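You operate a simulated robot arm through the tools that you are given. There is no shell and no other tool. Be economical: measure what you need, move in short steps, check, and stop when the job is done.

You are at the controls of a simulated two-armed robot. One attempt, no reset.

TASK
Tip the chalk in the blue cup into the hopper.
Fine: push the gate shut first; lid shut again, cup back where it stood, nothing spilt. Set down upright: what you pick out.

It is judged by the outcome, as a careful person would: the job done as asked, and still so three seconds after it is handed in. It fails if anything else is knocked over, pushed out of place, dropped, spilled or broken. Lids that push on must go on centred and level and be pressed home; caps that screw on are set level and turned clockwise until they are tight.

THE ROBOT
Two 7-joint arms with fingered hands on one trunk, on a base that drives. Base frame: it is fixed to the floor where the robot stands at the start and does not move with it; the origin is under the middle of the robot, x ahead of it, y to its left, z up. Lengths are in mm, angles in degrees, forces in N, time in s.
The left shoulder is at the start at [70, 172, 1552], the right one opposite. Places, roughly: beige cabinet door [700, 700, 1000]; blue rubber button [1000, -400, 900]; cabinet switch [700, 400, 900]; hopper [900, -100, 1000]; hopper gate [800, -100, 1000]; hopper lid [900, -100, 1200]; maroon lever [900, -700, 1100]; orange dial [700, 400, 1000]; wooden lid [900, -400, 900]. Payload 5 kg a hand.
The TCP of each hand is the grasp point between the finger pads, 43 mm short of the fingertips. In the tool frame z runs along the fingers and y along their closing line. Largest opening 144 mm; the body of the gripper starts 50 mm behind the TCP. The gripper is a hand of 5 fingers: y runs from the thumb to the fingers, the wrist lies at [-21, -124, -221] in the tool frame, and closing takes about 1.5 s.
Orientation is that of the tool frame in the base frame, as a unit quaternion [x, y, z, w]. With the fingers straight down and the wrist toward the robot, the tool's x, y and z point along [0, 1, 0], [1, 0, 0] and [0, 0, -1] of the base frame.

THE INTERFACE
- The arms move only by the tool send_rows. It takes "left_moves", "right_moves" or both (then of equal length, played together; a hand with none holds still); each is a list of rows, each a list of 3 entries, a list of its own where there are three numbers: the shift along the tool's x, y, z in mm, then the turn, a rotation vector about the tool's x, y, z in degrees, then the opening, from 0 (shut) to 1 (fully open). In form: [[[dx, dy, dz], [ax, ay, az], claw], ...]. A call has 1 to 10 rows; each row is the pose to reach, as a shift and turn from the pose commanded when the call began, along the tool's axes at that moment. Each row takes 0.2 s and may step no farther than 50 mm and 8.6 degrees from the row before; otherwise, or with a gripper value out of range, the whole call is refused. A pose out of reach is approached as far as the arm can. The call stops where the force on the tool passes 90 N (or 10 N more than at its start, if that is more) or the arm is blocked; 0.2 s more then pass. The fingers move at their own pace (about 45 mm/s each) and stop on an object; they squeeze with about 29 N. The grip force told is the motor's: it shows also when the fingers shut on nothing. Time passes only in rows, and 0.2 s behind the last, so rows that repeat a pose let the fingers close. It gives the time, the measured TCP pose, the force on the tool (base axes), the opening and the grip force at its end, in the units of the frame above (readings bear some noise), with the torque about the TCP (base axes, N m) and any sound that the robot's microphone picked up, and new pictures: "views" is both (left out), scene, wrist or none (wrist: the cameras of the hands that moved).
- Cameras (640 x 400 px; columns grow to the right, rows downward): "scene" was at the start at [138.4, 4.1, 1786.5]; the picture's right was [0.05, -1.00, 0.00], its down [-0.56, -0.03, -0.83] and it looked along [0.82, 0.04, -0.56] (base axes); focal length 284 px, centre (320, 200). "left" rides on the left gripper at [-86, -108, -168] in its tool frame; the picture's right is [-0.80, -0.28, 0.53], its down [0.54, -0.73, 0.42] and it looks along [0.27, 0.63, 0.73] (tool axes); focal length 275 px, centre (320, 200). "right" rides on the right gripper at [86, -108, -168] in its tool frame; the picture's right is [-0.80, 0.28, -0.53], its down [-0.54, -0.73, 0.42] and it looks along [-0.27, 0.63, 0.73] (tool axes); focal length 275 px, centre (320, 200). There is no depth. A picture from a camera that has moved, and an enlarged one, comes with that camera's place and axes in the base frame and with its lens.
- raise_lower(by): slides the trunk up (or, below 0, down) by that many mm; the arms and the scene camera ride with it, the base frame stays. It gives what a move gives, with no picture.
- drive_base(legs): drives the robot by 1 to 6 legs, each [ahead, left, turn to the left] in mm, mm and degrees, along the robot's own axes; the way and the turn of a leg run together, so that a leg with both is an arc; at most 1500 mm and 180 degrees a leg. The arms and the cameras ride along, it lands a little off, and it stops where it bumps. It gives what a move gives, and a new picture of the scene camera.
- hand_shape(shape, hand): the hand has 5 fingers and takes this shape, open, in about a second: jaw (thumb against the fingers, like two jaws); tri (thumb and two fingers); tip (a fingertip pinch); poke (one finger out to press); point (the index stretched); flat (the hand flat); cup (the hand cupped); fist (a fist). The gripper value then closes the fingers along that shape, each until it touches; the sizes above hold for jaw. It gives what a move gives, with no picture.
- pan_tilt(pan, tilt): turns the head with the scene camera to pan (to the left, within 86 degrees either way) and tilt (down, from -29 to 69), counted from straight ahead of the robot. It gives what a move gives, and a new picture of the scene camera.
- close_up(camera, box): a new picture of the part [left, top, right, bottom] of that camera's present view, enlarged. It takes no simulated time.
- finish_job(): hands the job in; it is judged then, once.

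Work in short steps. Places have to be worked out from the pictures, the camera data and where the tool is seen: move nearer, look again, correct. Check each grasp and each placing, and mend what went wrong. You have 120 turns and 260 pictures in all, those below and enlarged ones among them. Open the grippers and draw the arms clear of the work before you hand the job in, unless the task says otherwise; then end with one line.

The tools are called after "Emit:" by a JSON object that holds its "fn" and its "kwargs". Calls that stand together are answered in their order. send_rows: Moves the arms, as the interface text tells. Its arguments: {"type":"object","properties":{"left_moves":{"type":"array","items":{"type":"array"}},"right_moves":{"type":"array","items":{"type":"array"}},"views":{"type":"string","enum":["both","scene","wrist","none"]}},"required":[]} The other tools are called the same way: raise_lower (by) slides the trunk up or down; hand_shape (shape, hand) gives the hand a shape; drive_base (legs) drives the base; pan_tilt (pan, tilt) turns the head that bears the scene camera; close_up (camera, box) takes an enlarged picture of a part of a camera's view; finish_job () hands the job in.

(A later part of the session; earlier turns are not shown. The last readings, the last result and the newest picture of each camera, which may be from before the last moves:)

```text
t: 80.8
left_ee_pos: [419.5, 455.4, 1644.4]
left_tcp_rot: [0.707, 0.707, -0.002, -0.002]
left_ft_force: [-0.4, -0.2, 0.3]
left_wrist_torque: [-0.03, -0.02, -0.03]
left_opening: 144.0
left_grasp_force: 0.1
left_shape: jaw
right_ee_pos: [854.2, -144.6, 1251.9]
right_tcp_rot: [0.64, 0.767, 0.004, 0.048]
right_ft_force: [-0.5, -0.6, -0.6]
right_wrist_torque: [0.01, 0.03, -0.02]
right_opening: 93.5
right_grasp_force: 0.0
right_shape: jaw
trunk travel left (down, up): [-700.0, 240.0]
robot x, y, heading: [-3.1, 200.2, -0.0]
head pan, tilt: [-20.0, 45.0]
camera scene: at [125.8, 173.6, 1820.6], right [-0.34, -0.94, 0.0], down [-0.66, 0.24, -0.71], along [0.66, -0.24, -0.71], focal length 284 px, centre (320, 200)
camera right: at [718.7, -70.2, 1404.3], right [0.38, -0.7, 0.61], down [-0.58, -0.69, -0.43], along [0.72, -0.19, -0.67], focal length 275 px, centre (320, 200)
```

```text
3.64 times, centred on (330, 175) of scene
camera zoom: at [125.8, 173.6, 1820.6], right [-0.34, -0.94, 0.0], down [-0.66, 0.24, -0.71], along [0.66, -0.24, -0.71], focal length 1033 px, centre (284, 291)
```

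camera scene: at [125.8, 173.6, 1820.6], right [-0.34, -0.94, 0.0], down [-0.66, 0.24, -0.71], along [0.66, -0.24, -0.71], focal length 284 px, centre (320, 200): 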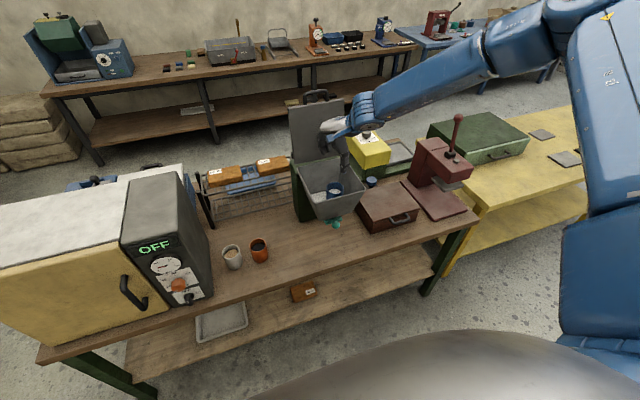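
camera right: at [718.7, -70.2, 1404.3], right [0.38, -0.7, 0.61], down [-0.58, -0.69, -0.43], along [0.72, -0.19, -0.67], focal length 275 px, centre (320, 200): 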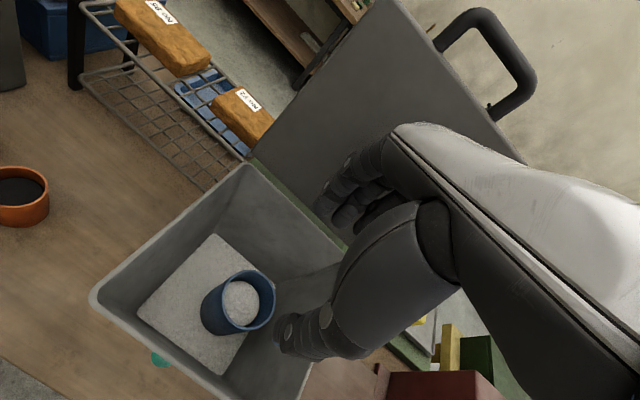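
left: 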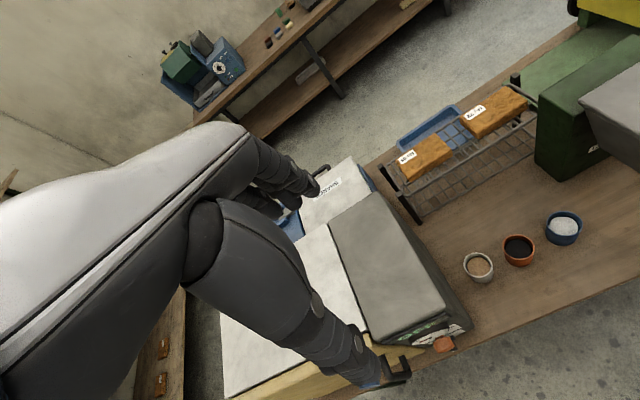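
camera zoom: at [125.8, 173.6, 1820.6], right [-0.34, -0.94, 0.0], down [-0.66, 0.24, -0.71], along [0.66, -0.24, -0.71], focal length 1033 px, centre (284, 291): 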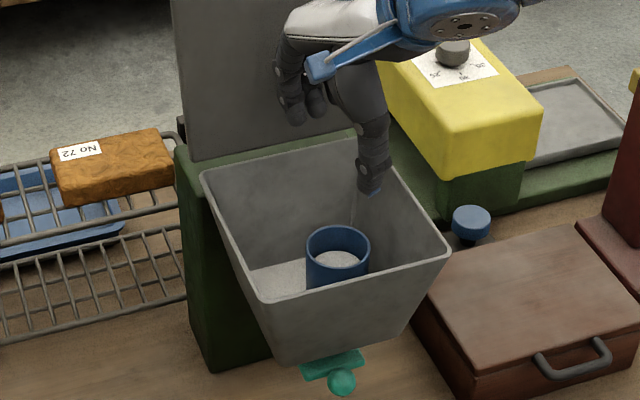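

Centre target (847, -148). Descend to z≈1150 first.

Emit:
{"fn": "send_rows", "kwargs": {"right_moves": [[[3, -12, 34], [0, 0, 0], 0.65], [[5, -15, 68], [0, 0, 0], 0.65], [[6, -16, 102], [0, 0, 0], 0.65]], "views": "wrist"}}

Emit:
{"fn": "close_up", "kwargs": {"camera": "scene", "box": [270, 120, 390, 230]}}

```text
t: 81.6
left_ee_pos: [416.5, 455.1, 1644.8]
left_tcp_rot: [0.707, 0.708, -0.001, -0.002]
left_ft_force: [-0.7, -0.3, 0.5]
left_wrist_torque: [0.02, 0.02, 0.03]
left_opening: 144.0
left_grasp_force: 0.0
left_shape: jaw
right_ee_pos: [825.2, -157.3, 1177.9]
right_tcp_rot: [0.639, 0.768, 0.005, 0.048]
right_ft_force: [1.8, 0.3, 0.4]
right_wrist_torque: [0.02, -0.06, -0.03]
right_opening: 92.4
right_grasp_force: 0.1
right_shape: jaw
right hand out of reach, approached as far as the arm can: row 2, 3
trunk travel left (down, up): [-700.0, 240.0]
robot x, y, heading: [0.6, 199.9, 0.1]
head pan, tilt: [-20.0, 45.0]
camera right: at [688.5, -83.4, 1330.7], right [0.38, -0.7, 0.61], down [-0.58, -0.69, -0.43], along [0.72, -0.19, -0.67], focal length 275 px, centre (320, 200)
```

right: 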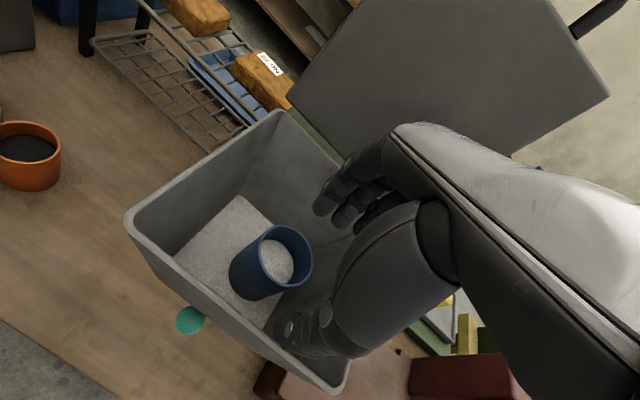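

```text
3.64 times, centred on (330, 175) of scene
camera zoom: at [123.6, 171.7, 1820.7], right [-0.34, -0.94, 0.0], down [-0.66, 0.24, -0.71], along [0.66, -0.24, -0.71], focal length 1033 px, centre (284, 291)
```

zoom: 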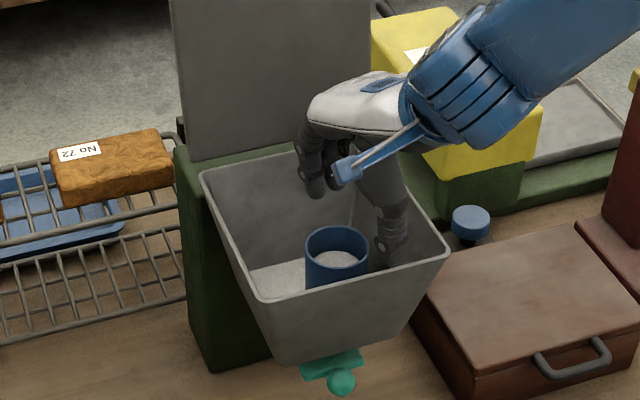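

Arm is at its reach limit with the trunk this high. Raise the hand 300 mm, then lower the trunk 250 mm.

Emit:
{"fn": "send_rows", "kwargs": {"right_moves": [[[0, 0, -45], [0, 0, 0], 0.65], [[0, 0, -90], [0, 0, 0], 0.65], [[0, 0, -135], [0, 0, 0], 0.65], [[0, 0, -180], [0, 0, 0], 0.65], [[0, 0, -225], [0, 0, 0], 0.65], [[0, 0, -270], [0, 0, 0], 0.65], [[0, 0, -300], [0, 0, 0], 0.65]], "views": "none"}}

Emit:
{"fn": "raise_lower", "kwargs": {"by": -250}}

```text
t: 83.2
left_ee_pos: [417.3, 454.4, 1644.7]
left_tcp_rot: [0.707, 0.707, 0.0, -0.001]
left_ft_force: [0.2, -0.4, 0.3]
left_wrist_torque: [0.03, -0.02, 0.02]
left_opening: 144.0
left_grasp_force: 0.1
left_shape: jaw
right_ee_pos: [799.2, -140.6, 1474.6]
right_tcp_rot: [0.639, 0.768, 0.004, 0.048]
right_ft_force: [-0.5, 0.5, 0.2]
right_wrist_torque: [0.01, -0.05, -0.01]
right_opening: 93.6
right_grasp_force: 0.0
right_shape: jaw
trunk travel left (down, up): [-700.0, 240.0]
robot x, y, heading: [0.7, 201.5, -0.4]
head pan, tilt: [-20.0, 45.0]
```

```text
t: 85.8
left_ee_pos: [418.3, 454.4, 1394.7]
left_tcp_rot: [0.707, 0.707, -0.001, -0.001]
left_ft_force: [-0.6, 1.4, 0.4]
left_wrist_torque: [0.01, -0.01, 0.02]
left_opening: 143.8
left_grasp_force: 0.0
left_shape: jaw
right_ee_pos: [802.6, -140.1, 1224.4]
right_tcp_rot: [0.639, 0.768, 0.004, 0.049]
right_ft_force: [0.5, 0.0, -0.2]
right_wrist_torque: [0.02, 0.01, 0.0]
right_opening: 93.6
right_grasp_force: 0.1
right_shape: jaw
trunk travel left (down, up): [-450.0, 490.0]
robot x, y, heading: [-2.7, 199.6, -0.4]
head pan, tilt: [-20.0, 45.0]
```

Now move above the cup, straighten the tool, and descend to z≈1150.

Emit:
{"fn": "send_rows", "kwargs": {"right_moves": [[[-5, 18, 0], [2, 2, 0], 0.65], [[-10, 36, 0], [3.9, 3.9, 0], 0.65], [[-11, 37, 39], [3.9, 3.9, 0], 0.65], [[-11, 37, 77], [3.9, 3.9, 0], 0.65]]}}

Emit:
{"fn": "close_up", "kwargs": {"camera": "scene", "box": [260, 50, 400, 180]}}

```text
t: 86.8
left_ee_pos: [419.5, 455.0, 1394.5]
left_tcp_rot: [0.707, 0.707, -0.002, -0.002]
left_ft_force: [1.0, -0.7, 0.1]
left_wrist_torque: [0.02, 0.03, -0.01]
left_opening: 143.9
left_grasp_force: 0.1
left_shape: jaw
right_ee_pos: [847.7, -148.5, 1148.4]
right_tcp_rot: [0.64, 0.768, -0.001, -0.001]
right_ft_force: [0.4, -0.5, -0.3]
right_wrist_torque: [0.02, 0.04, 0.02]
right_opening: 93.7
right_grasp_force: 0.1
right_shape: jaw
trunk travel left (down, up): [-450.0, 490.0]
robot x, y, heading: [-5.1, 201.3, -0.2]
head pan, tilt: [-20.0, 45.0]
camera scene: at [126.4, 171.7, 1570.5], right [-0.34, -0.94, 0.0], down [-0.67, 0.24, -0.71], along [0.66, -0.24, -0.71], focal length 284 px, centre (320, 200)
camera right: at [724.4, -84.0, 1316.0], right [0.42, -0.73, 0.53], down [-0.62, -0.67, -0.42], along [0.66, -0.15, -0.73], focal length 275 px, centre (320, 200)
```

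scene: 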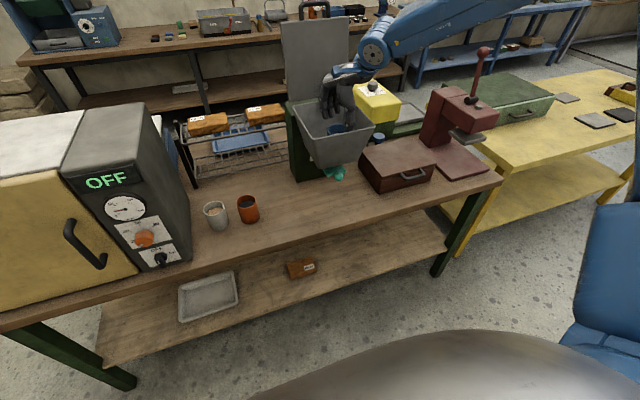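
right: 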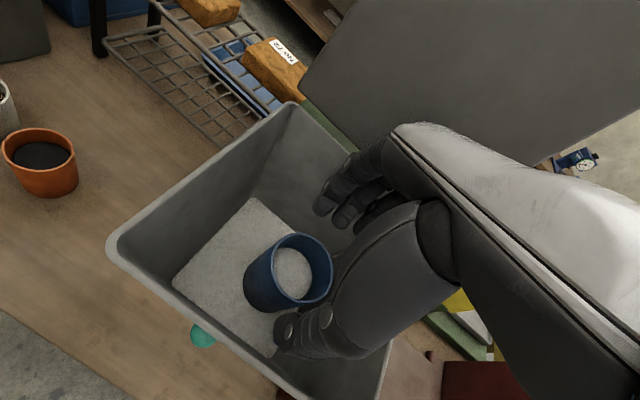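

```text
3.08 times, centred on (330, 115) of scene
camera zoom: at [126.4, 171.7, 1570.5], right [-0.34, -0.94, 0.0], down [-0.67, 0.24, -0.71], along [0.66, -0.24, -0.71], focal length 874 px, centre (289, 462)
```

zoom: 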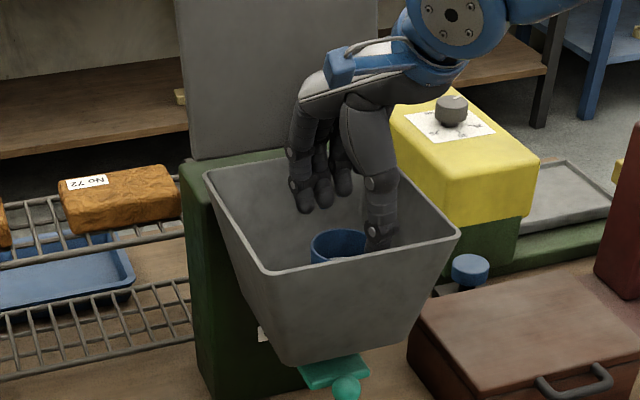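

Cup centre ≈ (844, -150). Shift 3 mm and descend to z≈1072.

Emit:
{"fn": "send_rows", "kwargs": {"right_moves": [[[0, -3, 20], [0, 0, 0], 0.65], [[0, -3, 40], [0, 0, 0], 0.65], [[0, -3, 60], [0, 0, 0], 0.65], [[0, -3, 76], [0, 0, 0], 0.65]], "views": "wrist"}}

Emit:
{"fn": "close_up", "kwargs": {"camera": "scene", "box": [260, 50, 400, 180]}}

```text
t: 87.8
left_ee_pos: [419.0, 455.1, 1395.0]
left_tcp_rot: [0.707, 0.707, -0.002, -0.002]
left_ft_force: [0.3, -0.6, -0.9]
left_wrist_torque: [0.0, -0.02, 0.02]
left_opening: 144.1
left_grasp_force: 0.0
left_shape: jaw
right_ee_pos: [844.7, -147.4, 1074.5]
right_tcp_rot: [0.64, 0.769, 0.0, 0.0]
right_ft_force: [11.8, 0.5, 6.5]
right_wrist_torque: [-0.09, 0.4, 0.12]
right_opening: 87.4
right_grasp_force: 0.1
right_shape: jaw
trunk travel left (down, up): [-450.0, 490.0]
robot x, y, heading: [-2.0, 201.0, -0.1]
head pan, tilt: [-20.0, 45.0]
camera right: at [721.6, -83.7, 1242.0], right [0.42, -0.73, 0.53], down [-0.61, -0.67, -0.42], along [0.67, -0.15, -0.73], focal length 275 px, centre (320, 200)
```

right: 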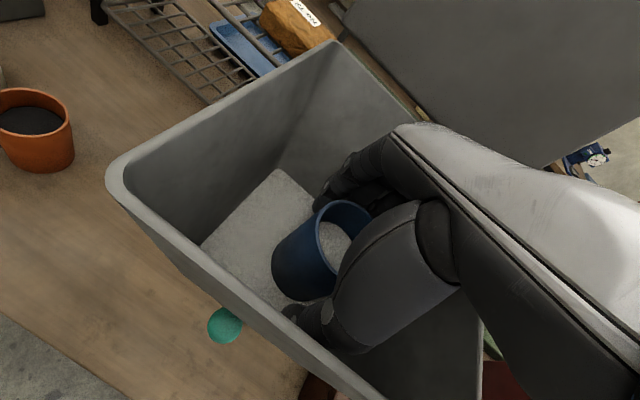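

```text
3.08 times, centred on (330, 115) of scene
camera zoom: at [126.1, 172.7, 1570.6], right [-0.34, -0.94, 0.0], down [-0.67, 0.24, -0.71], along [0.66, -0.24, -0.71], focal length 874 px, centre (289, 462)
```

zoom: 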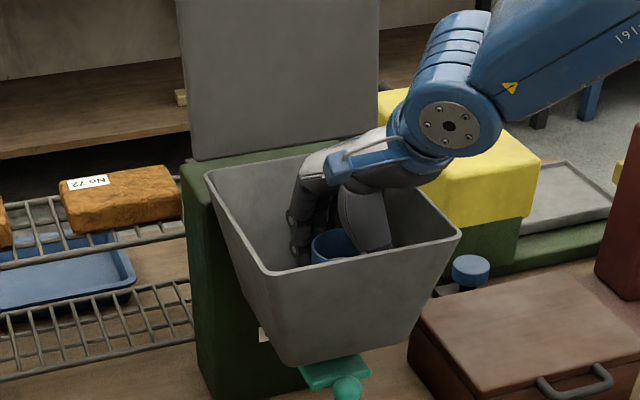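

The thumb lightly touches the front wall; cup is between thumb and fingers. Close the grip.

Emit:
{"fn": "send_rows", "kwargs": {"right_moves": [[[0, 2, 0], [0, 0, 0], 0.45], [[0, 2, 0], [0, 0, 0], 0.3], [[0, 2, 0], [0, 0, 0], 0.0], [[0, 2, 0], [0, 0, 0], 0.0], [[0, 2, 0], [0, 0, 0], 0.0], [[0, 2, 0], [0, 0, 0], 0.0]], "views": "wrist"}}

```text
t: 89.2
left_ee_pos: [419.0, 454.2, 1394.6]
left_tcp_rot: [0.707, 0.707, -0.001, -0.002]
left_ft_force: [-0.6, 0.5, 0.0]
left_wrist_torque: [0.01, 0.01, 0.0]
left_opening: 144.0
left_grasp_force: 0.0
left_shape: jaw
right_ee_pos: [845.5, -149.2, 1074.2]
right_tcp_rot: [0.64, 0.768, -0.001, 0.001]
right_ft_force: [0.2, -0.2, 0.6]
right_wrist_torque: [0.0, 0.01, 0.0]
right_opening: 56.4
right_grasp_force: 29.1
right_shape: jaw
trunk travel left (down, up): [-450.0, 490.0]
robot x, y, heading: [-5.6, 199.7, -0.1]
head pan, tilt: [-20.0, 45.0]
camera right: at [722.0, -84.0, 1241.7], right [0.42, -0.73, 0.53], down [-0.62, -0.67, -0.42], along [0.66, -0.15, -0.73], focal length 275 px, centre (320, 200)
```

right: 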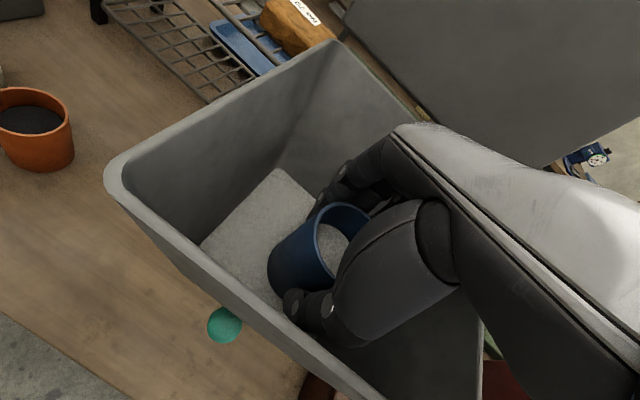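

Solid grip this time (56 mm, deep in the hand). Lift straight up out of the hopper, then centre it at about (885, -110, 1310).

Emit:
{"fn": "send_rows", "kwargs": {"right_moves": [[[0, 2, -20], [0, 0, 0], 0], [[0, 2, -55], [0, 0, 0], 0], [[0, 2, -90], [0, 0, 0], 0], [[0, 2, -125], [0, 0, 0], 0], [[0, 2, -160], [0, 0, 0], 0], [[8, 12, -190], [0, 0, 0], 0], [[20, 30, -215], [0, 0, 0], 0], [[32, 46, -236], [0, 0, 0], 0]]}}

```text
t: 91.0
left_ee_pos: [418.4, 455.3, 1394.2]
left_tcp_rot: [0.707, 0.707, -0.001, -0.001]
left_ft_force: [0.4, 1.3, 0.0]
left_wrist_torque: [-0.06, 0.01, -0.05]
left_opening: 143.9
left_grasp_force: 0.2
left_shape: jaw
right_ee_pos: [883.3, -107.2, 1310.6]
right_tcp_rot: [0.64, 0.768, -0.001, 0.0]
right_ft_force: [0.6, -0.6, -0.9]
right_wrist_torque: [-0.02, 0.01, 0.0]
right_opening: 56.5
right_grasp_force: 28.9
right_shape: jaw
trunk travel left (down, up): [-450.0, 490.0]
robot x, y, heading: [-2.6, 201.2, 0.2]
head pan, tilt: [-20.0, 45.0]
camera scene: at [124.7, 173.4, 1570.6], right [-0.34, -0.94, 0.0], down [-0.66, 0.24, -0.71], along [0.66, -0.24, -0.71], focal length 284 px, centre (320, 200)
camera right: at [760.7, -42.7, 1477.8], right [0.42, -0.73, 0.54], down [-0.62, -0.67, -0.42], along [0.66, -0.15, -0.73], focal length 275 px, centre (320, 200)
```

scene: 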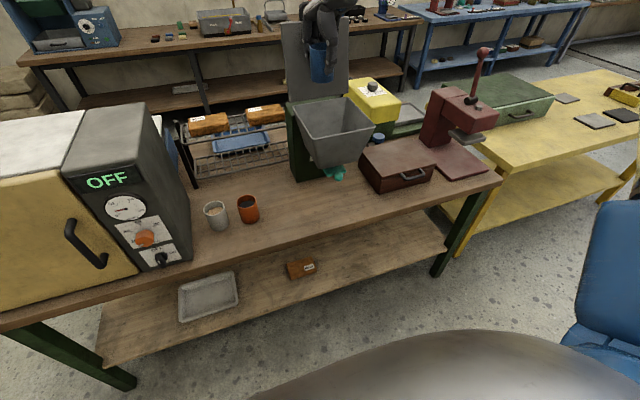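
right: 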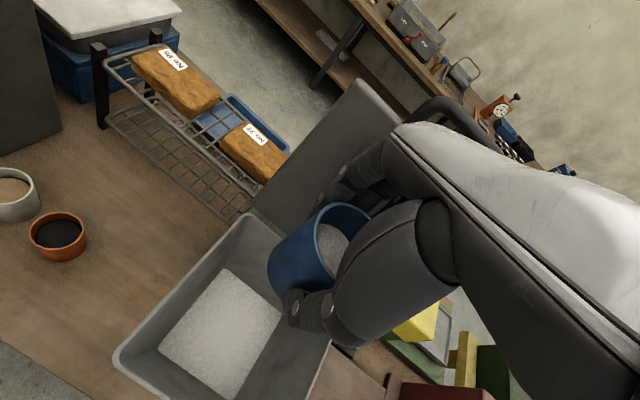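

Cup out and held firmly. Tip now toward the right/robot side (open gap between thumb and little finger), 56° first.

Emit:
{"fn": "send_rows", "kwargs": {"right_moves": [[[0, 0, 0], [-3.9, 5.8, 0], 0], [[0, 0, 0], [-7.8, 11.6, 0], 0], [[0, 0, 0], [-11.7, 17.5, 0], 0], [[0, 0, 0], [-15.6, 23.3, 0], 0], [[0, 0, 0], [-19.6, 29.1, 0], 0], [[0, 0, 0], [-23.5, 35, 0], 0], [[0, 0, 0], [-27.4, 40.8, 0], 0], [[0, 0, 0], [-31.3, 46.6, 0], 0]]}}

```text
t: 92.8
left_ee_pos: [416.8, 454.9, 1395.2]
left_tcp_rot: [0.707, 0.707, 0.0, -0.001]
left_ft_force: [-0.3, -1.0, 0.4]
left_wrist_torque: [-0.03, -0.06, -0.01]
left_opening: 143.9
left_grasp_force: 0.0
left_shape: jaw
right_ee_pos: [859.2, -89.0, 1332.2]
right_tcp_rot: [0.578, 0.672, 0.445, -0.125]
right_ft_force: [-0.2, -0.3, 0.1]
right_wrist_torque: [-0.04, 0.02, -0.03]
right_opening: 56.2
right_grasp_force: 29.0
right_shape: jaw
right hand out of reach, approached as far as the arm can: row 7, 8
trunk travel left (down, up): [-450.0, 490.0]
robot x, y, heading: [1.9, 200.2, -0.1]
head pan, tilt: [-20.0, 45.0]
camera scene: at [122.3, 172.9, 1570.9], right [-0.34, -0.94, 0.0], down [-0.66, 0.24, -0.71], along [0.67, -0.24, -0.71], focal length 284 px, centre (320, 200)
camera right: at [677.9, -148.6, 1438.0], right [0.31, -0.95, -0.11], down [-0.34, 0.0, -0.94], along [0.89, 0.33, -0.32], focal length 275 px, centre (320, 200)
```

scene: 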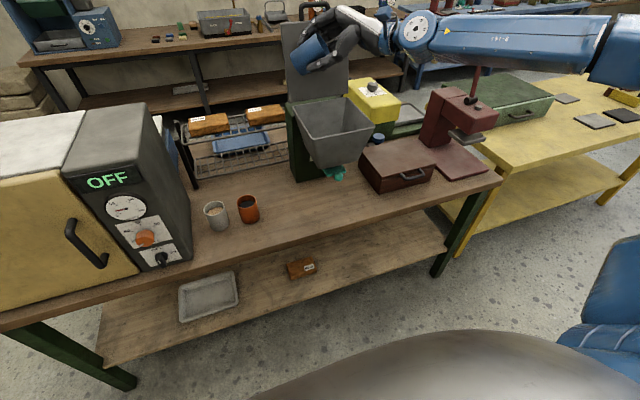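
right: 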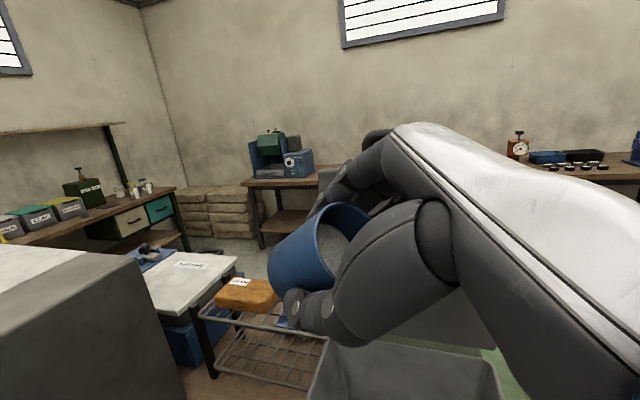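

At ~56° the arm nears its reach limit (pose drifted slightly). Lower the trunk 100 mm so the elbow can drop.

Emit:
{"fn": "raise_lower", "kwargs": {"by": -100}}

Emit:
{"fn": "pan_tilt", "kwargs": {"pan": -22, "tilt": 32}}

Emit:
{"fn": "close_up", "kwargs": {"camera": "scene", "box": [230, 50, 430, 230]}}

```text
t: 94.1
left_ee_pos: [418.4, 454.5, 1293.9]
left_tcp_rot: [0.707, 0.707, -0.001, -0.001]
left_ft_force: [-0.6, -0.2, 0.3]
left_wrist_torque: [0.01, 0.0, 0.02]
left_opening: 143.9
left_grasp_force: 0.1
left_shape: jaw
right_ee_pos: [860.1, -88.7, 1231.4]
right_tcp_rot: [0.579, 0.673, 0.443, -0.125]
right_ft_force: [0.7, -0.8, -1.7]
right_wrist_torque: [-0.03, -0.02, 0.01]
right_opening: 56.4
right_grasp_force: 28.5
right_shape: jaw
trunk travel left (down, up): [-350.0, 590.0]
robot x, y, heading: [-1.3, 197.3, -0.2]
head pan, tilt: [-20.0, 45.0]
```

```text
t: 94.9
left_ee_pos: [418.5, 454.5, 1294.5]
left_tcp_rot: [0.707, 0.707, -0.001, -0.001]
left_ft_force: [-0.5, -0.9, 0.0]
left_wrist_torque: [-0.01, -0.03, 0.0]
left_opening: 143.6
left_grasp_force: 0.1
left_shape: jaw
right_ee_pos: [860.3, -88.0, 1230.0]
right_tcp_rot: [0.579, 0.673, 0.444, -0.125]
right_ft_force: [-0.1, -0.3, -0.8]
right_wrist_torque: [-0.01, 0.03, 0.0]
right_opening: 56.4
right_grasp_force: 28.7
right_shape: jaw
trunk travel left (down, up): [-350.0, 590.0]
robot x, y, heading: [-2.4, 201.8, -0.2]
head pan, tilt: [-22.0, 32.0]
camera scene: at [131.2, 166.3, 1490.0], right [-0.38, -0.93, 0.0], down [-0.49, 0.2, -0.85], along [0.79, -0.32, -0.53], focal length 284 px, centre (320, 200)
```

scene: 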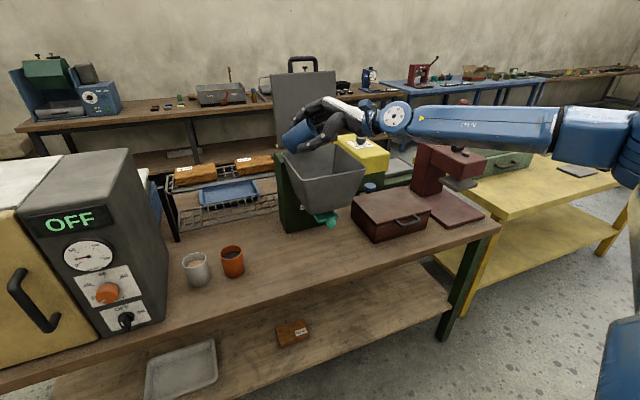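

```text
2.22 times, centred on (330, 140) of scene
camera zoom: at [131.2, 166.3, 1490.0], right [-0.38, -0.93, 0.0], down [-0.49, 0.2, -0.85], along [0.79, -0.32, -0.53], focal length 631 px, centre (298, 333)
```

zoom: 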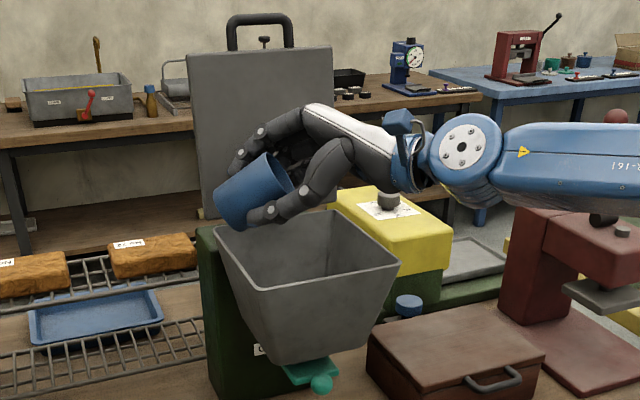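

Good view; mouth faces right over the hopper. Rise to z≈1300, shift 20 mm right, and tip a further ~56°.

Emit:
{"fn": "send_rows", "kwargs": {"right_moves": [[[14, 23, -26], [0, 0, 0], 0], [[28, 46, -51], [0, 0, 0], 0], [[28, 46, -51], [-4.4, 6.6, 0], 0], [[28, 46, -51], [-8.9, 13.3, 0], 0], [[28, 46, -51], [-13.3, 20, 0], 0], [[28, 46, -51], [-17.7, 26.6, 0], 0], [[28, 46, -51], [-22.2, 33.3, 0], 0], [[28, 46, -51], [-26.6, 40, 0], 0], [[28, 46, -51], [-31, 46.6, 0], 0]]}}

Emit:
{"fn": "close_up", "kwargs": {"camera": "scene", "box": [230, 30, 430, 230]}}

```text
t: 96.9
left_ee_pos: [407.2, 452.2, 1300.1]
left_tcp_rot: [0.708, 0.706, 0.002, 0.001]
left_ft_force: [0.5, -0.3, 0.4]
left_wrist_torque: [-0.03, 0.02, -0.01]
left_opening: 144.0
left_grasp_force: 0.0
left_shape: jaw
right_ee_pos: [863.3, -116.5, 1313.8]
right_tcp_rot: [0.365, 0.428, 0.798, -0.218]
right_ft_force: [0.2, -0.3, -0.2]
right_wrist_torque: [-0.04, 0.0, -0.01]
right_opening: 56.0
right_grasp_force: 29.0
right_shape: jaw
right hand out of reach, approached as far as the arm can: row 3, 4
trunk travel left (down, up): [-350.0, 590.0]
robot x, y, heading: [-3.2, 199.8, -0.4]
head pan, tilt: [-22.0, 32.0]
camera scene: at [118.2, 164.4, 1492.2], right [-0.38, -0.93, 0.0], down [-0.48, 0.2, -0.85], along [0.79, -0.32, -0.52], focal length 284 px, centre (320, 200)
camera right: at [669.7, -204.0, 1260.4], right [0.49, -0.57, -0.66], down [0.03, 0.77, -0.64], along [0.87, 0.29, 0.39], focal length 275 px, centre (320, 200)
```

scene: 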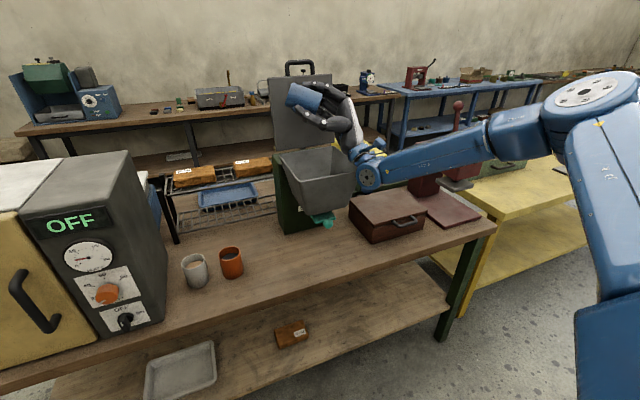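
right: 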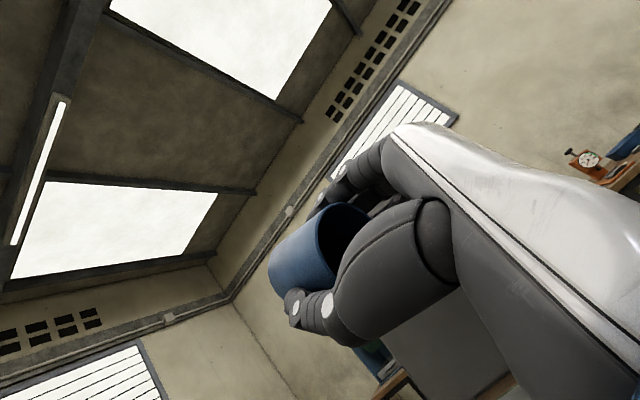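

```text
2.00 times, centred on (330, 130) of scene
camera zoom: at [118.2, 164.4, 1492.2], right [-0.38, -0.93, 0.0], down [-0.48, 0.2, -0.85], along [0.79, -0.32, -0.52], focal length 568 px, centre (300, 340)
```

zoom: 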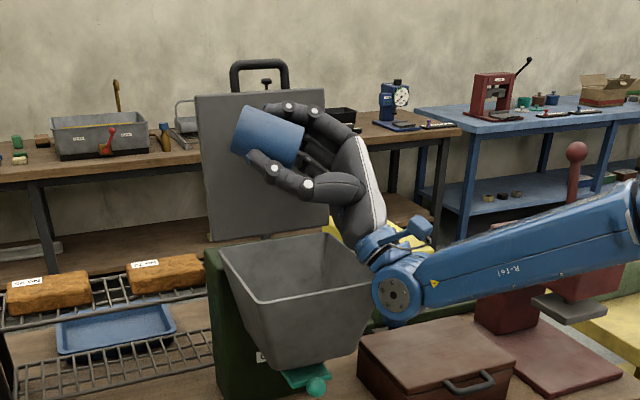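

Tipped ~111°; the cup interior appears dark/empty. Close-up to check.

Emit:
{"fn": "close_up", "kwargs": {"camera": "right", "box": [250, 170, 430, 340]}}

Emit:
{"fn": "close_up", "kwargs": {"camera": "scene", "box": [280, 70, 380, 140]}}

```text
2.35 times, centred on (340, 255) of right
camera zoom: at [669.7, -204.0, 1260.4], right [0.49, -0.57, -0.66], down [0.03, 0.77, -0.64], along [0.87, 0.29, 0.39], focal length 648 px, centre (273, 71)
```

zoom: 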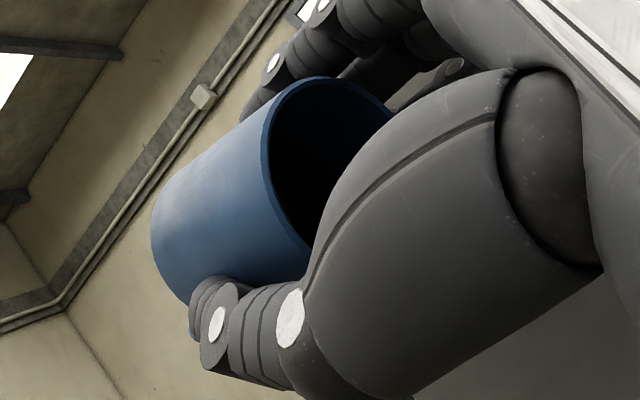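

```text
5.71 times, centred on (330, 105) of scene
camera zoom: at [118.2, 164.4, 1492.2], right [-0.38, -0.93, 0.0], down [-0.48, 0.2, -0.85], along [0.79, -0.32, -0.52], focal length 1623 px, centre (263, 743)
```

zoom: 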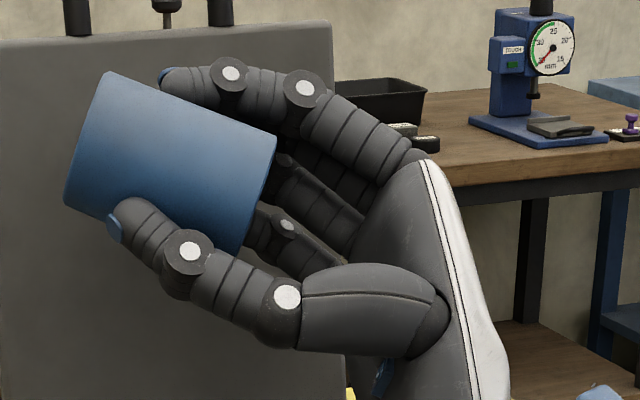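

It looks empty. Tip a little further with a small shake to drop any remainder, then hold.

Emit:
{"fn": "send_rows", "kwargs": {"right_moves": [[[0, 0, 0], [-3.9, 5.8, 0], 0], [[0, 0, 0], [-7.3, 10.8, 0], 0], [[0, 0, 0], [-3.4, 5, 0], 0], [[0, 0, 0], [-7.3, 10.8, 0], 0], [[0, 0, 0], [-3.4, 5, 0], 0], [[0, 0, 0], [-7.3, 10.8, 0], 0], [[0, 0, 0], [-3.9, 5.8, 0], 0], [[0, 0, 0], [0, 0, 0], 0]], "views": "none"}}

Emit:
{"fn": "close_up", "kwargs": {"camera": "scene", "box": [230, 60, 430, 230]}}

```text
t: 98.7
left_ee_pos: [402.9, 462.3, 1297.0]
left_tcp_rot: [0.708, 0.707, 0.003, 0.005]
left_ft_force: [-0.8, 0.8, -0.5]
left_wrist_torque: [-0.08, -0.09, 0.03]
left_opening: 143.8
left_grasp_force: 0.0
left_shape: jaw
right_ee_pos: [859.5, -101.7, 1305.6]
right_tcp_rot: [0.368, 0.431, 0.793, -0.223]
right_ft_force: [18.1, -7.6, 8.1]
right_wrist_torque: [-1.16, -0.83, 1.65]
right_opening: 56.1
right_grasp_force: 29.5
right_shape: jaw
trunk travel left (down, up): [-350.0, 590.0]
robot x, y, heading: [-0.4, 205.2, 0.1]
head pan, tilt: [-22.0, 32.0]
```

```text
2.35 times, centred on (330, 145) of scene
camera zoom: at [112.9, 174.2, 1489.9], right [-0.38, -0.93, 0.0], down [-0.48, 0.2, -0.86], along [0.79, -0.32, -0.52], focal length 668 px, centre (296, 329)
```

zoom: 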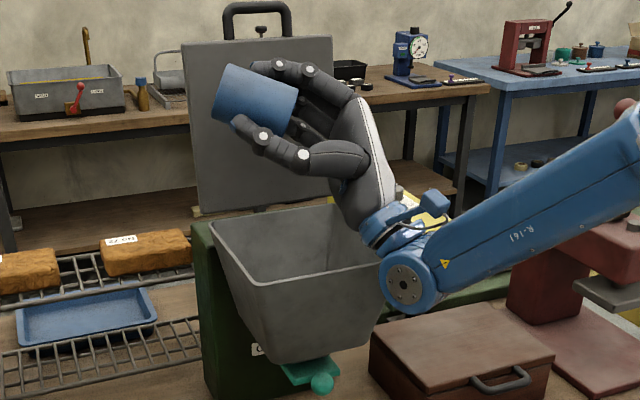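

The wrist touches the hopper's corner slightly. Rise 60 mm at once, then un-tip.

Emit:
{"fn": "send_rows", "kwargs": {"right_moves": [[[23, 16, 11], [0, 0, 0], 0], [[46, 31, 22], [0, 0, 0], 0], [[46, 31, 22], [3.9, -5.8, 0], 0], [[46, 31, 22], [8.3, -12.4, 0], 0], [[46, 31, 22], [12.7, -19, 0], 0], [[46, 31, 22], [17.1, -25.6, 0], 0], [[46, 31, 22], [21.5, -32.2, 0], 0], [[46, 31, 22], [25.9, -38.8, 0], 0], [[46, 31, 22], [30.3, -45.4, 0], 0]]}}

Emit:
{"fn": "close_up", "kwargs": {"camera": "scene", "box": [200, 50, 480, 290]}}

```text
t: 100.7
left_ee_pos: [418.1, 456.3, 1293.1]
left_tcp_rot: [0.707, 0.707, -0.001, -0.001]
left_ft_force: [-0.2, 0.9, 0.2]
left_wrist_torque: [-0.04, -0.04, -0.01]
left_opening: 143.9
left_grasp_force: 0.1
left_shape: jaw
right_ee_pos: [875.2, -108.8, 1361.5]
right_tcp_rot: [0.575, 0.669, 0.453, -0.128]
right_ft_force: [-0.7, 1.1, -1.1]
right_wrist_torque: [-0.01, 0.01, 0.0]
right_opening: 56.0
right_grasp_force: 29.3
right_shape: jaw
trunk travel left (down, up): [-350.0, 590.0]
robot x, y, heading: [1.8, 206.2, -0.2]
head pan, tilt: [-22.0, 32.0]
camera scene: at [130.8, 168.2, 1490.1], right [-0.38, -0.93, 0.0], down [-0.49, 0.2, -0.85], along [0.79, -0.32, -0.53], focal length 284 px, centre (320, 200)
camera right: at [694.5, -171.7, 1463.0], right [0.31, -0.94, -0.12], down [-0.33, 0.02, -0.94], along [0.89, 0.33, -0.3], focal length 275 px, centre (320, 200)
```

scene: 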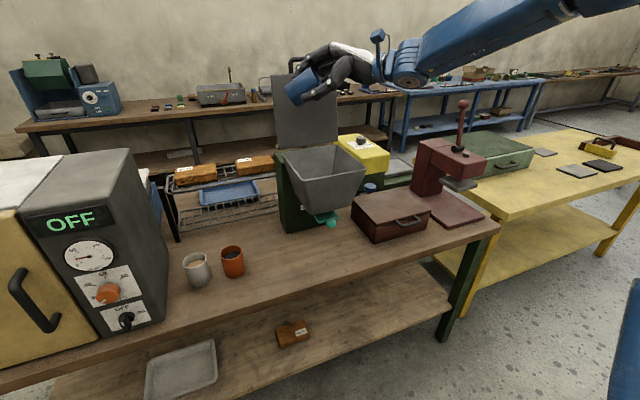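
right: 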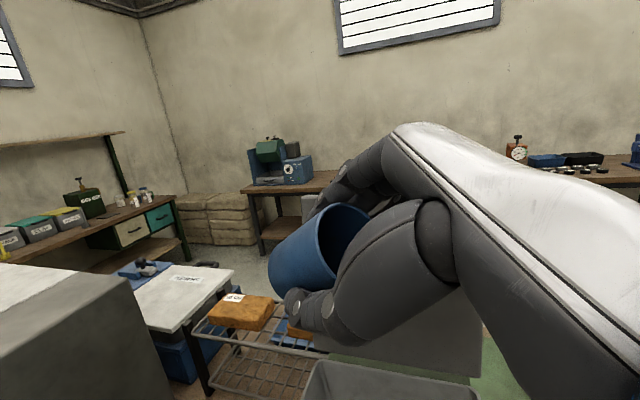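

```text
1.67 times, centred on (340, 170) of scene
camera zoom: at [130.8, 168.2, 1490.1], right [-0.38, -0.93, 0.0], down [-0.49, 0.2, -0.85], along [0.79, -0.32, -0.53], focal length 474 px, centre (287, 250)
```

zoom: 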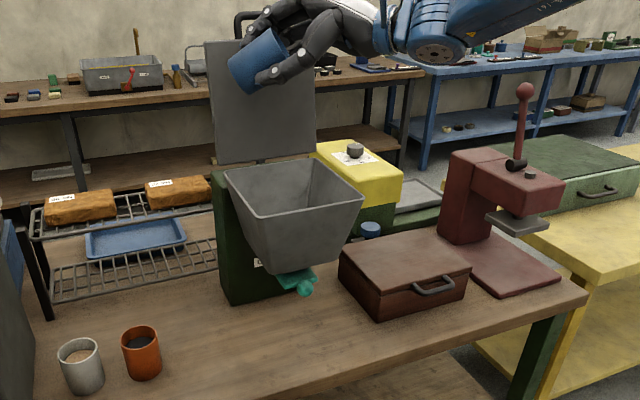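

Cup is empty and nothing has spilt. Turn it upright again above the hopper.

Emit:
{"fn": "send_rows", "kwargs": {"right_moves": [[[0, 0, 0], [4.5, -6.7, 0], 0], [[0, 0, 0], [8.9, -13.3, 0], 0], [[0, 0, 0], [13.4, -20, 0], 0], [[0, 0, 0], [17.9, -26.6, 0], 0], [[0, 0, 0], [22.3, -33.3, 0], 0], [[0, 0, 0], [26.8, -39.9, 0], 0], [[0, 0, 0], [31.3, -46.6, 0], 0]], "views": "wrist"}}

```text
t: 102.3
left_ee_pos: [420.1, 453.5, 1294.1]
left_tcp_rot: [0.707, 0.707, -0.002, -0.002]
left_ft_force: [0.5, 0.0, -1.2]
left_wrist_torque: [0.01, 0.08, 0.03]
left_opening: 143.8
left_grasp_force: 0.0
left_shape: jaw
right_ee_pos: [845.9, -129.3, 1353.9]
right_tcp_rot: [0.596, 0.764, 0.246, -0.04]
right_ft_force: [0.5, 0.4, -1.0]
right_wrist_torque: [0.0, 0.04, 0.05]
right_opening: 55.7
right_grasp_force: 29.3
right_shape: jaw
right hand out of reach, approached as far as the arm can: row 4, 5, 6, 7
trunk travel left (down, up): [-350.0, 590.0]
robot x, y, heading: [0.9, 200.7, 0.1]
head pan, tilt: [-22.0, 32.0]
camera right: at [680.5, -142.4, 1494.7], right [0.37, -0.89, 0.28], down [-0.42, -0.43, -0.8], along [0.83, 0.18, -0.53], focal length 275 px, centre (320, 200)
```

right: 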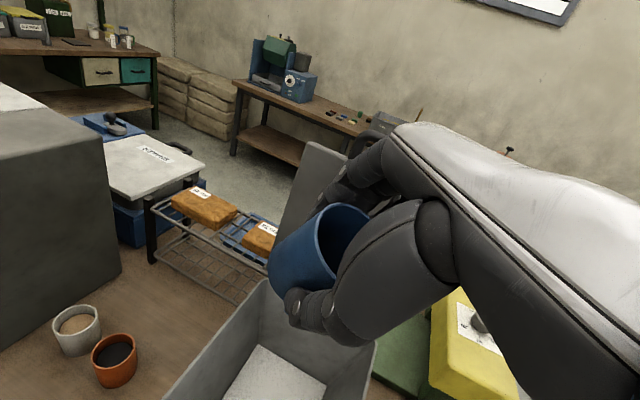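

All chalk is in the hopper. Move left off the hopper, straightening the tool to vertical on the way to (830, 60, 1250).

Emit:
{"fn": "send_rows", "kwargs": {"right_moves": [[[23, -3, 20], [3.1, -3.6, 0.6], 0], [[46, -6, 46], [6.3, -7.3, 1.2], 0], [[68, -8, 77], [9.4, -10.9, 1.8], 0], [[91, -11, 107], [12.6, -14.5, 2.4], 0], [[114, -14, 138], [15.7, -18.2, 3], 0], [[136, -17, 168], [18.9, -21.8, 3.6], 0]]}}

```text
t: 103.7
left_ee_pos: [418.4, 453.6, 1294.8]
left_tcp_rot: [0.707, 0.707, 0.0, -0.002]
left_ft_force: [0.5, -1.9, 0.0]
left_wrist_torque: [0.03, -0.01, -0.02]
left_opening: 144.0
left_grasp_force: 0.1
left_shape: jaw
right_ee_pos: [782.5, -25.8, 1314.8]
right_tcp_rot: [0.563, 0.782, 0.24, -0.12]
right_ft_force: [0.5, -0.3, -2.0]
right_wrist_torque: [0.03, 0.02, 0.01]
right_opening: 55.7
right_grasp_force: 29.3
right_shape: jaw
right hand out of reach, approached as far as the arm can: row 1, 2, 3, 4, 5, 6
trunk travel left (down, up): [-350.0, 590.0]
robot x, y, heading: [-2.4, 199.0, 0.0]
head pan, tilt: [-22.0, 32.0]
camera scene: at [131.1, 163.7, 1490.1], right [-0.38, -0.93, 0.0], down [-0.49, 0.2, -0.85], along [0.79, -0.32, -0.53], focal length 284 px, centre (320, 200)
camera right: at [636.4, -68.5, 1470.5], right [0.49, -0.86, 0.16], down [-0.46, -0.41, -0.79], along [0.74, 0.31, -0.6], focal length 275 px, centre (320, 200)
```

scene: 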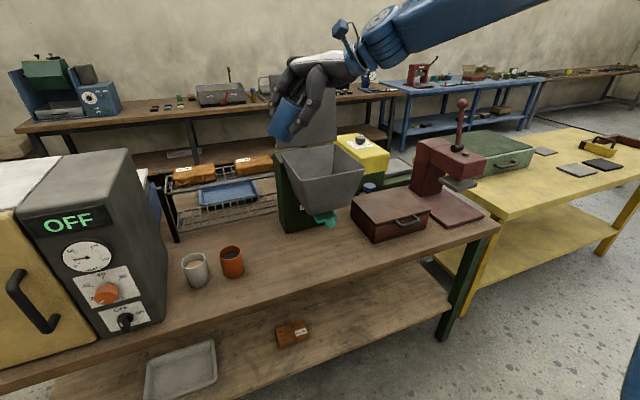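
right: 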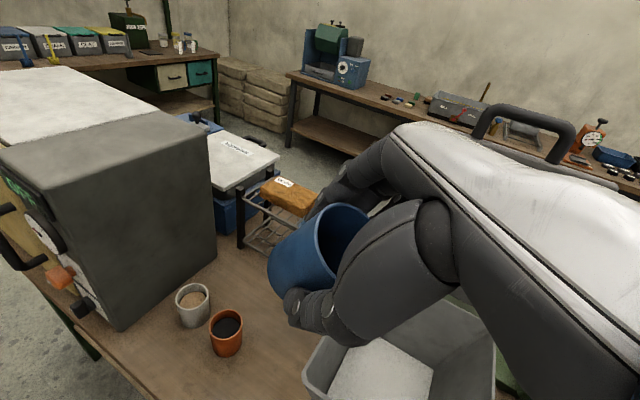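

The straight-down pose needs the shoulder higher. Raise the trunk 300 mm, then descend toward the cup's place while straightening.

Emit:
{"fn": "raise_lower", "kwargs": {"by": 300}}

Emit:
{"fn": "send_rows", "kwargs": {"right_moves": [[[-12, -1, 39], [1.6, -3.6, 1], 0], [[-24, -1, 79], [3.1, -7.2, 2], 0], [[-36, -2, 118], [4.7, -10.7, 3], 0], [[-48, -3, 158], [6.2, -14.3, 4], 0], [[-59, -3, 197], [7.8, -17.9, 5], 0], [[-71, -4, 237], [9.4, -21.5, 5.9], 0], [[-83, -5, 276], [10.9, -25, 6.9], 0], [[-95, -6, 316], [12.5, -28.6, 7.9], 0]]}}

```text
t: 106.7
left_ee_pos: [419.6, 454.5, 1592.8]
left_tcp_rot: [0.707, 0.707, -0.001, -0.001]
left_ft_force: [0.4, 0.4, 0.4]
left_wrist_torque: [0.05, 0.02, -0.03]
left_opening: 143.7
left_grasp_force: 0.0
left_shape: jaw
right_ee_pos: [782.3, -22.4, 1615.6]
right_tcp_rot: [0.562, 0.783, 0.24, -0.118]
right_ft_force: [-0.6, -0.7, -1.4]
right_wrist_torque: [0.01, 0.01, -0.01]
right_opening: 55.8
right_grasp_force: 29.0
right_shape: jaw
trunk travel left (down, up): [-650.0, 290.0]
robot x, y, heading: [-3.6, 199.9, -0.3]
head pan, tilt: [-22.0, 32.0]
```

```text
t: 108.7
left_ee_pos: [422.6, 453.1, 1594.5]
left_tcp_rot: [0.707, 0.707, -0.002, -0.003]
left_ft_force: [0.7, -0.3, 1.1]
left_wrist_torque: [0.05, 0.1, -0.02]
left_opening: 143.9
left_grasp_force: 0.1
left_shape: jaw
right_ee_pos: [864.8, 64.5, 1341.1]
right_tcp_rot: [0.712, 0.694, 0.1, -0.034]
right_ft_force: [1.3, -0.4, 1.2]
right_wrist_torque: [-0.04, 0.14, 0.03]
right_opening: 54.9
right_grasp_force: 28.5
right_shape: jaw
right hand out of reach, approached as far as the arm can: row 1, 2, 3, 4, 5, 6, 7, 8
trunk travel left (down, up): [-650.0, 290.0]
robot x, y, heading: [-4.3, 202.6, -0.2]
head pan, tilt: [-22.0, 32.0]
stopped in row 8 (right hand): the arm was blocked; the commanded pose is now the measured one
camera scene: at [136.6, 163.9, 1790.1], right [-0.38, -0.93, 0.0], down [-0.49, 0.2, -0.85], along [0.78, -0.32, -0.53], focal length 284 px, centre (320, 200)
camera right: at [740.5, 120.9, 1511.6], right [0.22, -0.89, 0.4], down [-0.69, -0.43, -0.58], along [0.69, -0.15, -0.71], focal length 275 px, centre (320, 200)
```

scene: 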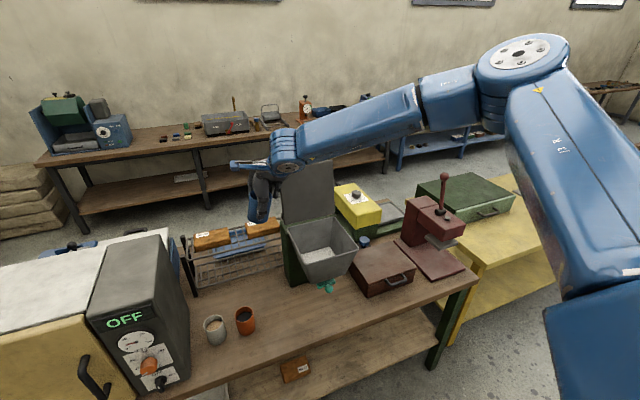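
right: 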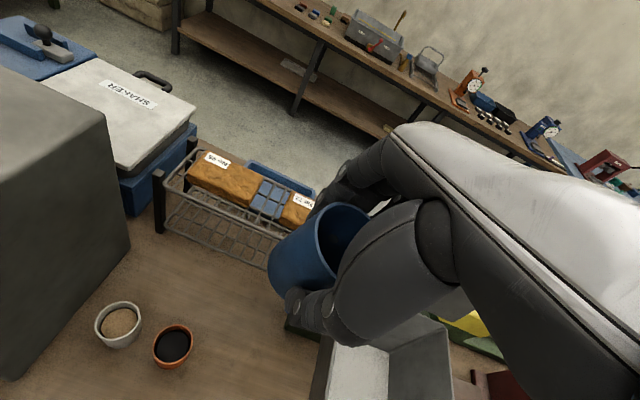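

Nearly vertical now. Correct the remaining 12° tilt and descend to (850, 58, 1000).

Emit:
{"fn": "send_rows", "kwargs": {"right_moves": [[[-9, -6, 41], [0.7, -1.4, 0], 0], [[-18, -11, 82], [1.4, -2.7, 0], 0], [[-27, -17, 124], [2, -4, 0], 0], [[-35, -22, 165], [2.7, -5.4, 0], 0], [[-44, -28, 206], [3.4, -6.8, 0], 0], [[-53, -34, 247], [4, -8.1, 0], 0], [[-62, -40, 289], [4.7, -9.5, 0], 0], [[-71, -45, 330], [5.4, -10.8, 0], 0]]}}

```text
t: 110.5
left_ee_pos: [419.0, 466.0, 1592.4]
left_tcp_rot: [0.706, 0.708, -0.003, 0.001]
left_ft_force: [-0.2, 0.0, -0.4]
left_wrist_torque: [0.06, 0.07, -0.02]
left_opening: 143.9
left_grasp_force: 0.1
left_shape: jaw
right_ee_pos: [752.5, -20.2, 1156.4]
right_tcp_rot: [0.71, 0.704, 0.001, -0.004]
right_ft_force: [8.1, 62.9, 25.0]
right_wrist_torque: [0.82, -1.91, 2.72]
right_opening: 60.1
right_grasp_force: 29.2
right_shape: jaw
right hand out of reach, approached as far as the arm can: row 1, 2, 3, 4, 5, 6, 7, 8
trunk travel left (down, up): [-650.0, 290.0]
robot x, y, heading: [-2.6, 198.1, -0.0]
head pan, tilt: [-22.0, 32.0]
camera scene: at [131.9, 178.2, 1790.5], right [-0.37, -0.93, 0.01], down [-0.49, 0.19, -0.85], along [0.79, -0.32, -0.53], focal length 284 px, centre (320, 200)
camera right: at [646.1, 65.4, 1323.8], right [0.28, -0.8, 0.53], down [-0.73, -0.53, -0.42], along [0.62, -0.27, -0.74], focal length 275 px, centre (320, 200)
```

scene: 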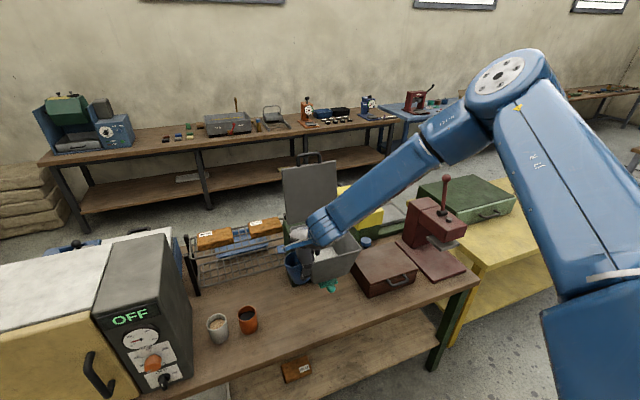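
right: 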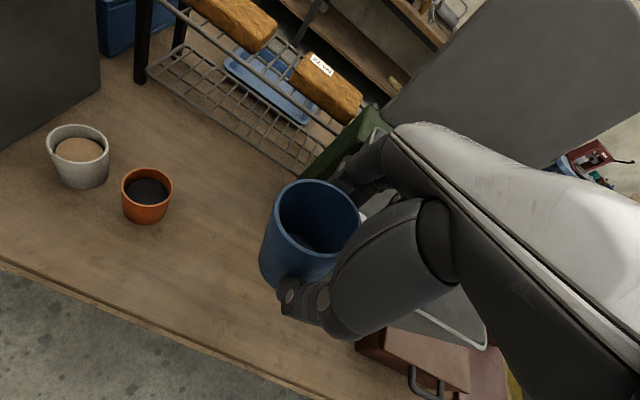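

The hand pressed against the hopper's front-left edge since the arm couldn't follow. Move off at once: back, left and up.

Emit:
{"fn": "send_rows", "kwargs": {"right_moves": [[[20, -25, 0], [0, 0, 0], 0], [[40, -50, -10], [0, 0, 0], 0], [[60, -75, -40], [0, 0, 0], 0], [[70, -100, -70], [0, 0, 0], 0], [[70, -130, -100], [0, 0, 0], 0]]}}

Emit:
{"fn": "close_up", "kwargs": {"camera": "scene", "box": [240, 130, 420, 310]}}

```text
t: 111.7
left_ee_pos: [418.5, 454.2, 1594.6]
left_tcp_rot: [0.707, 0.707, -0.001, -0.002]
left_ft_force: [-0.4, 0.6, -0.4]
left_wrist_torque: [0.05, -0.01, 0.03]
left_opening: 143.9
left_grasp_force: 0.1
left_shape: jaw
right_ee_pos: [624.6, 32.9, 1250.1]
right_tcp_rot: [0.716, 0.698, -0.004, -0.004]
right_ft_force: [-1.4, -0.1, -0.2]
right_wrist_torque: [0.03, -0.05, -0.02]
right_opening: 56.8
right_grasp_force: 28.6
right_shape: jaw
trunk travel left (down, up): [-650.0, 290.0]
robot x, y, heading: [-3.6, 200.3, 0.1]
head pan, tilt: [-22.0, 32.0]
camera scene: at [131.3, 165.6, 1790.0], right [-0.38, -0.93, 0.0], down [-0.49, 0.2, -0.85], along [0.79, -0.32, -0.53], focal length 284 px, centre (320, 200)
camera right: at [519.4, 122.6, 1417.6], right [0.27, -0.8, 0.53], down [-0.74, -0.52, -0.41], along [0.61, -0.29, -0.74], focal length 275 px, centre (320, 200)
```

scene: 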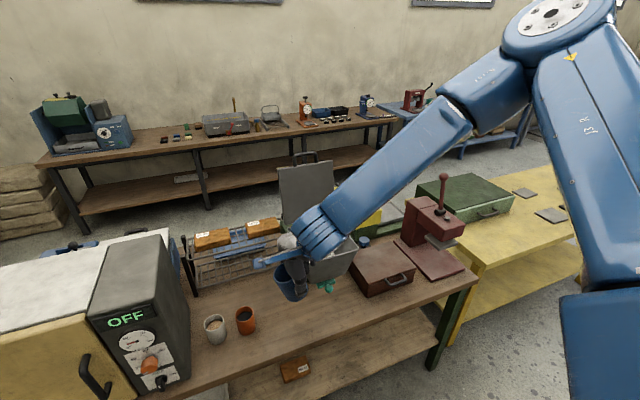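
right: 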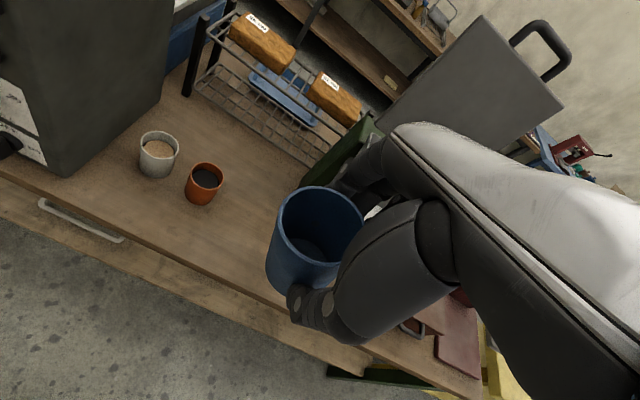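

```text
2.22 times, centred on (330, 220) of scene
camera zoom: at [131.3, 165.6, 1790.0], right [-0.38, -0.93, 0.0], down [-0.49, 0.2, -0.85], along [0.79, -0.32, -0.53], focal length 631 px, centre (298, 156)
```

zoom: 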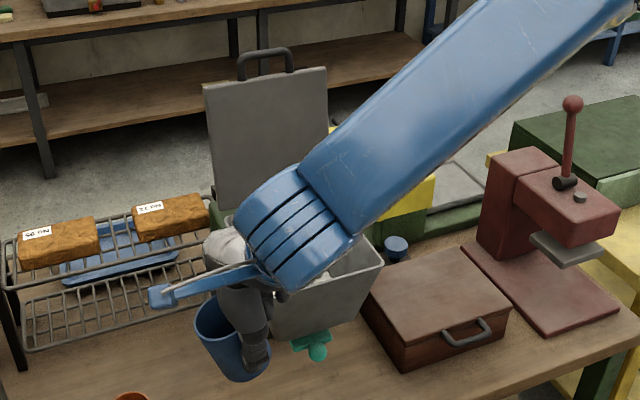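

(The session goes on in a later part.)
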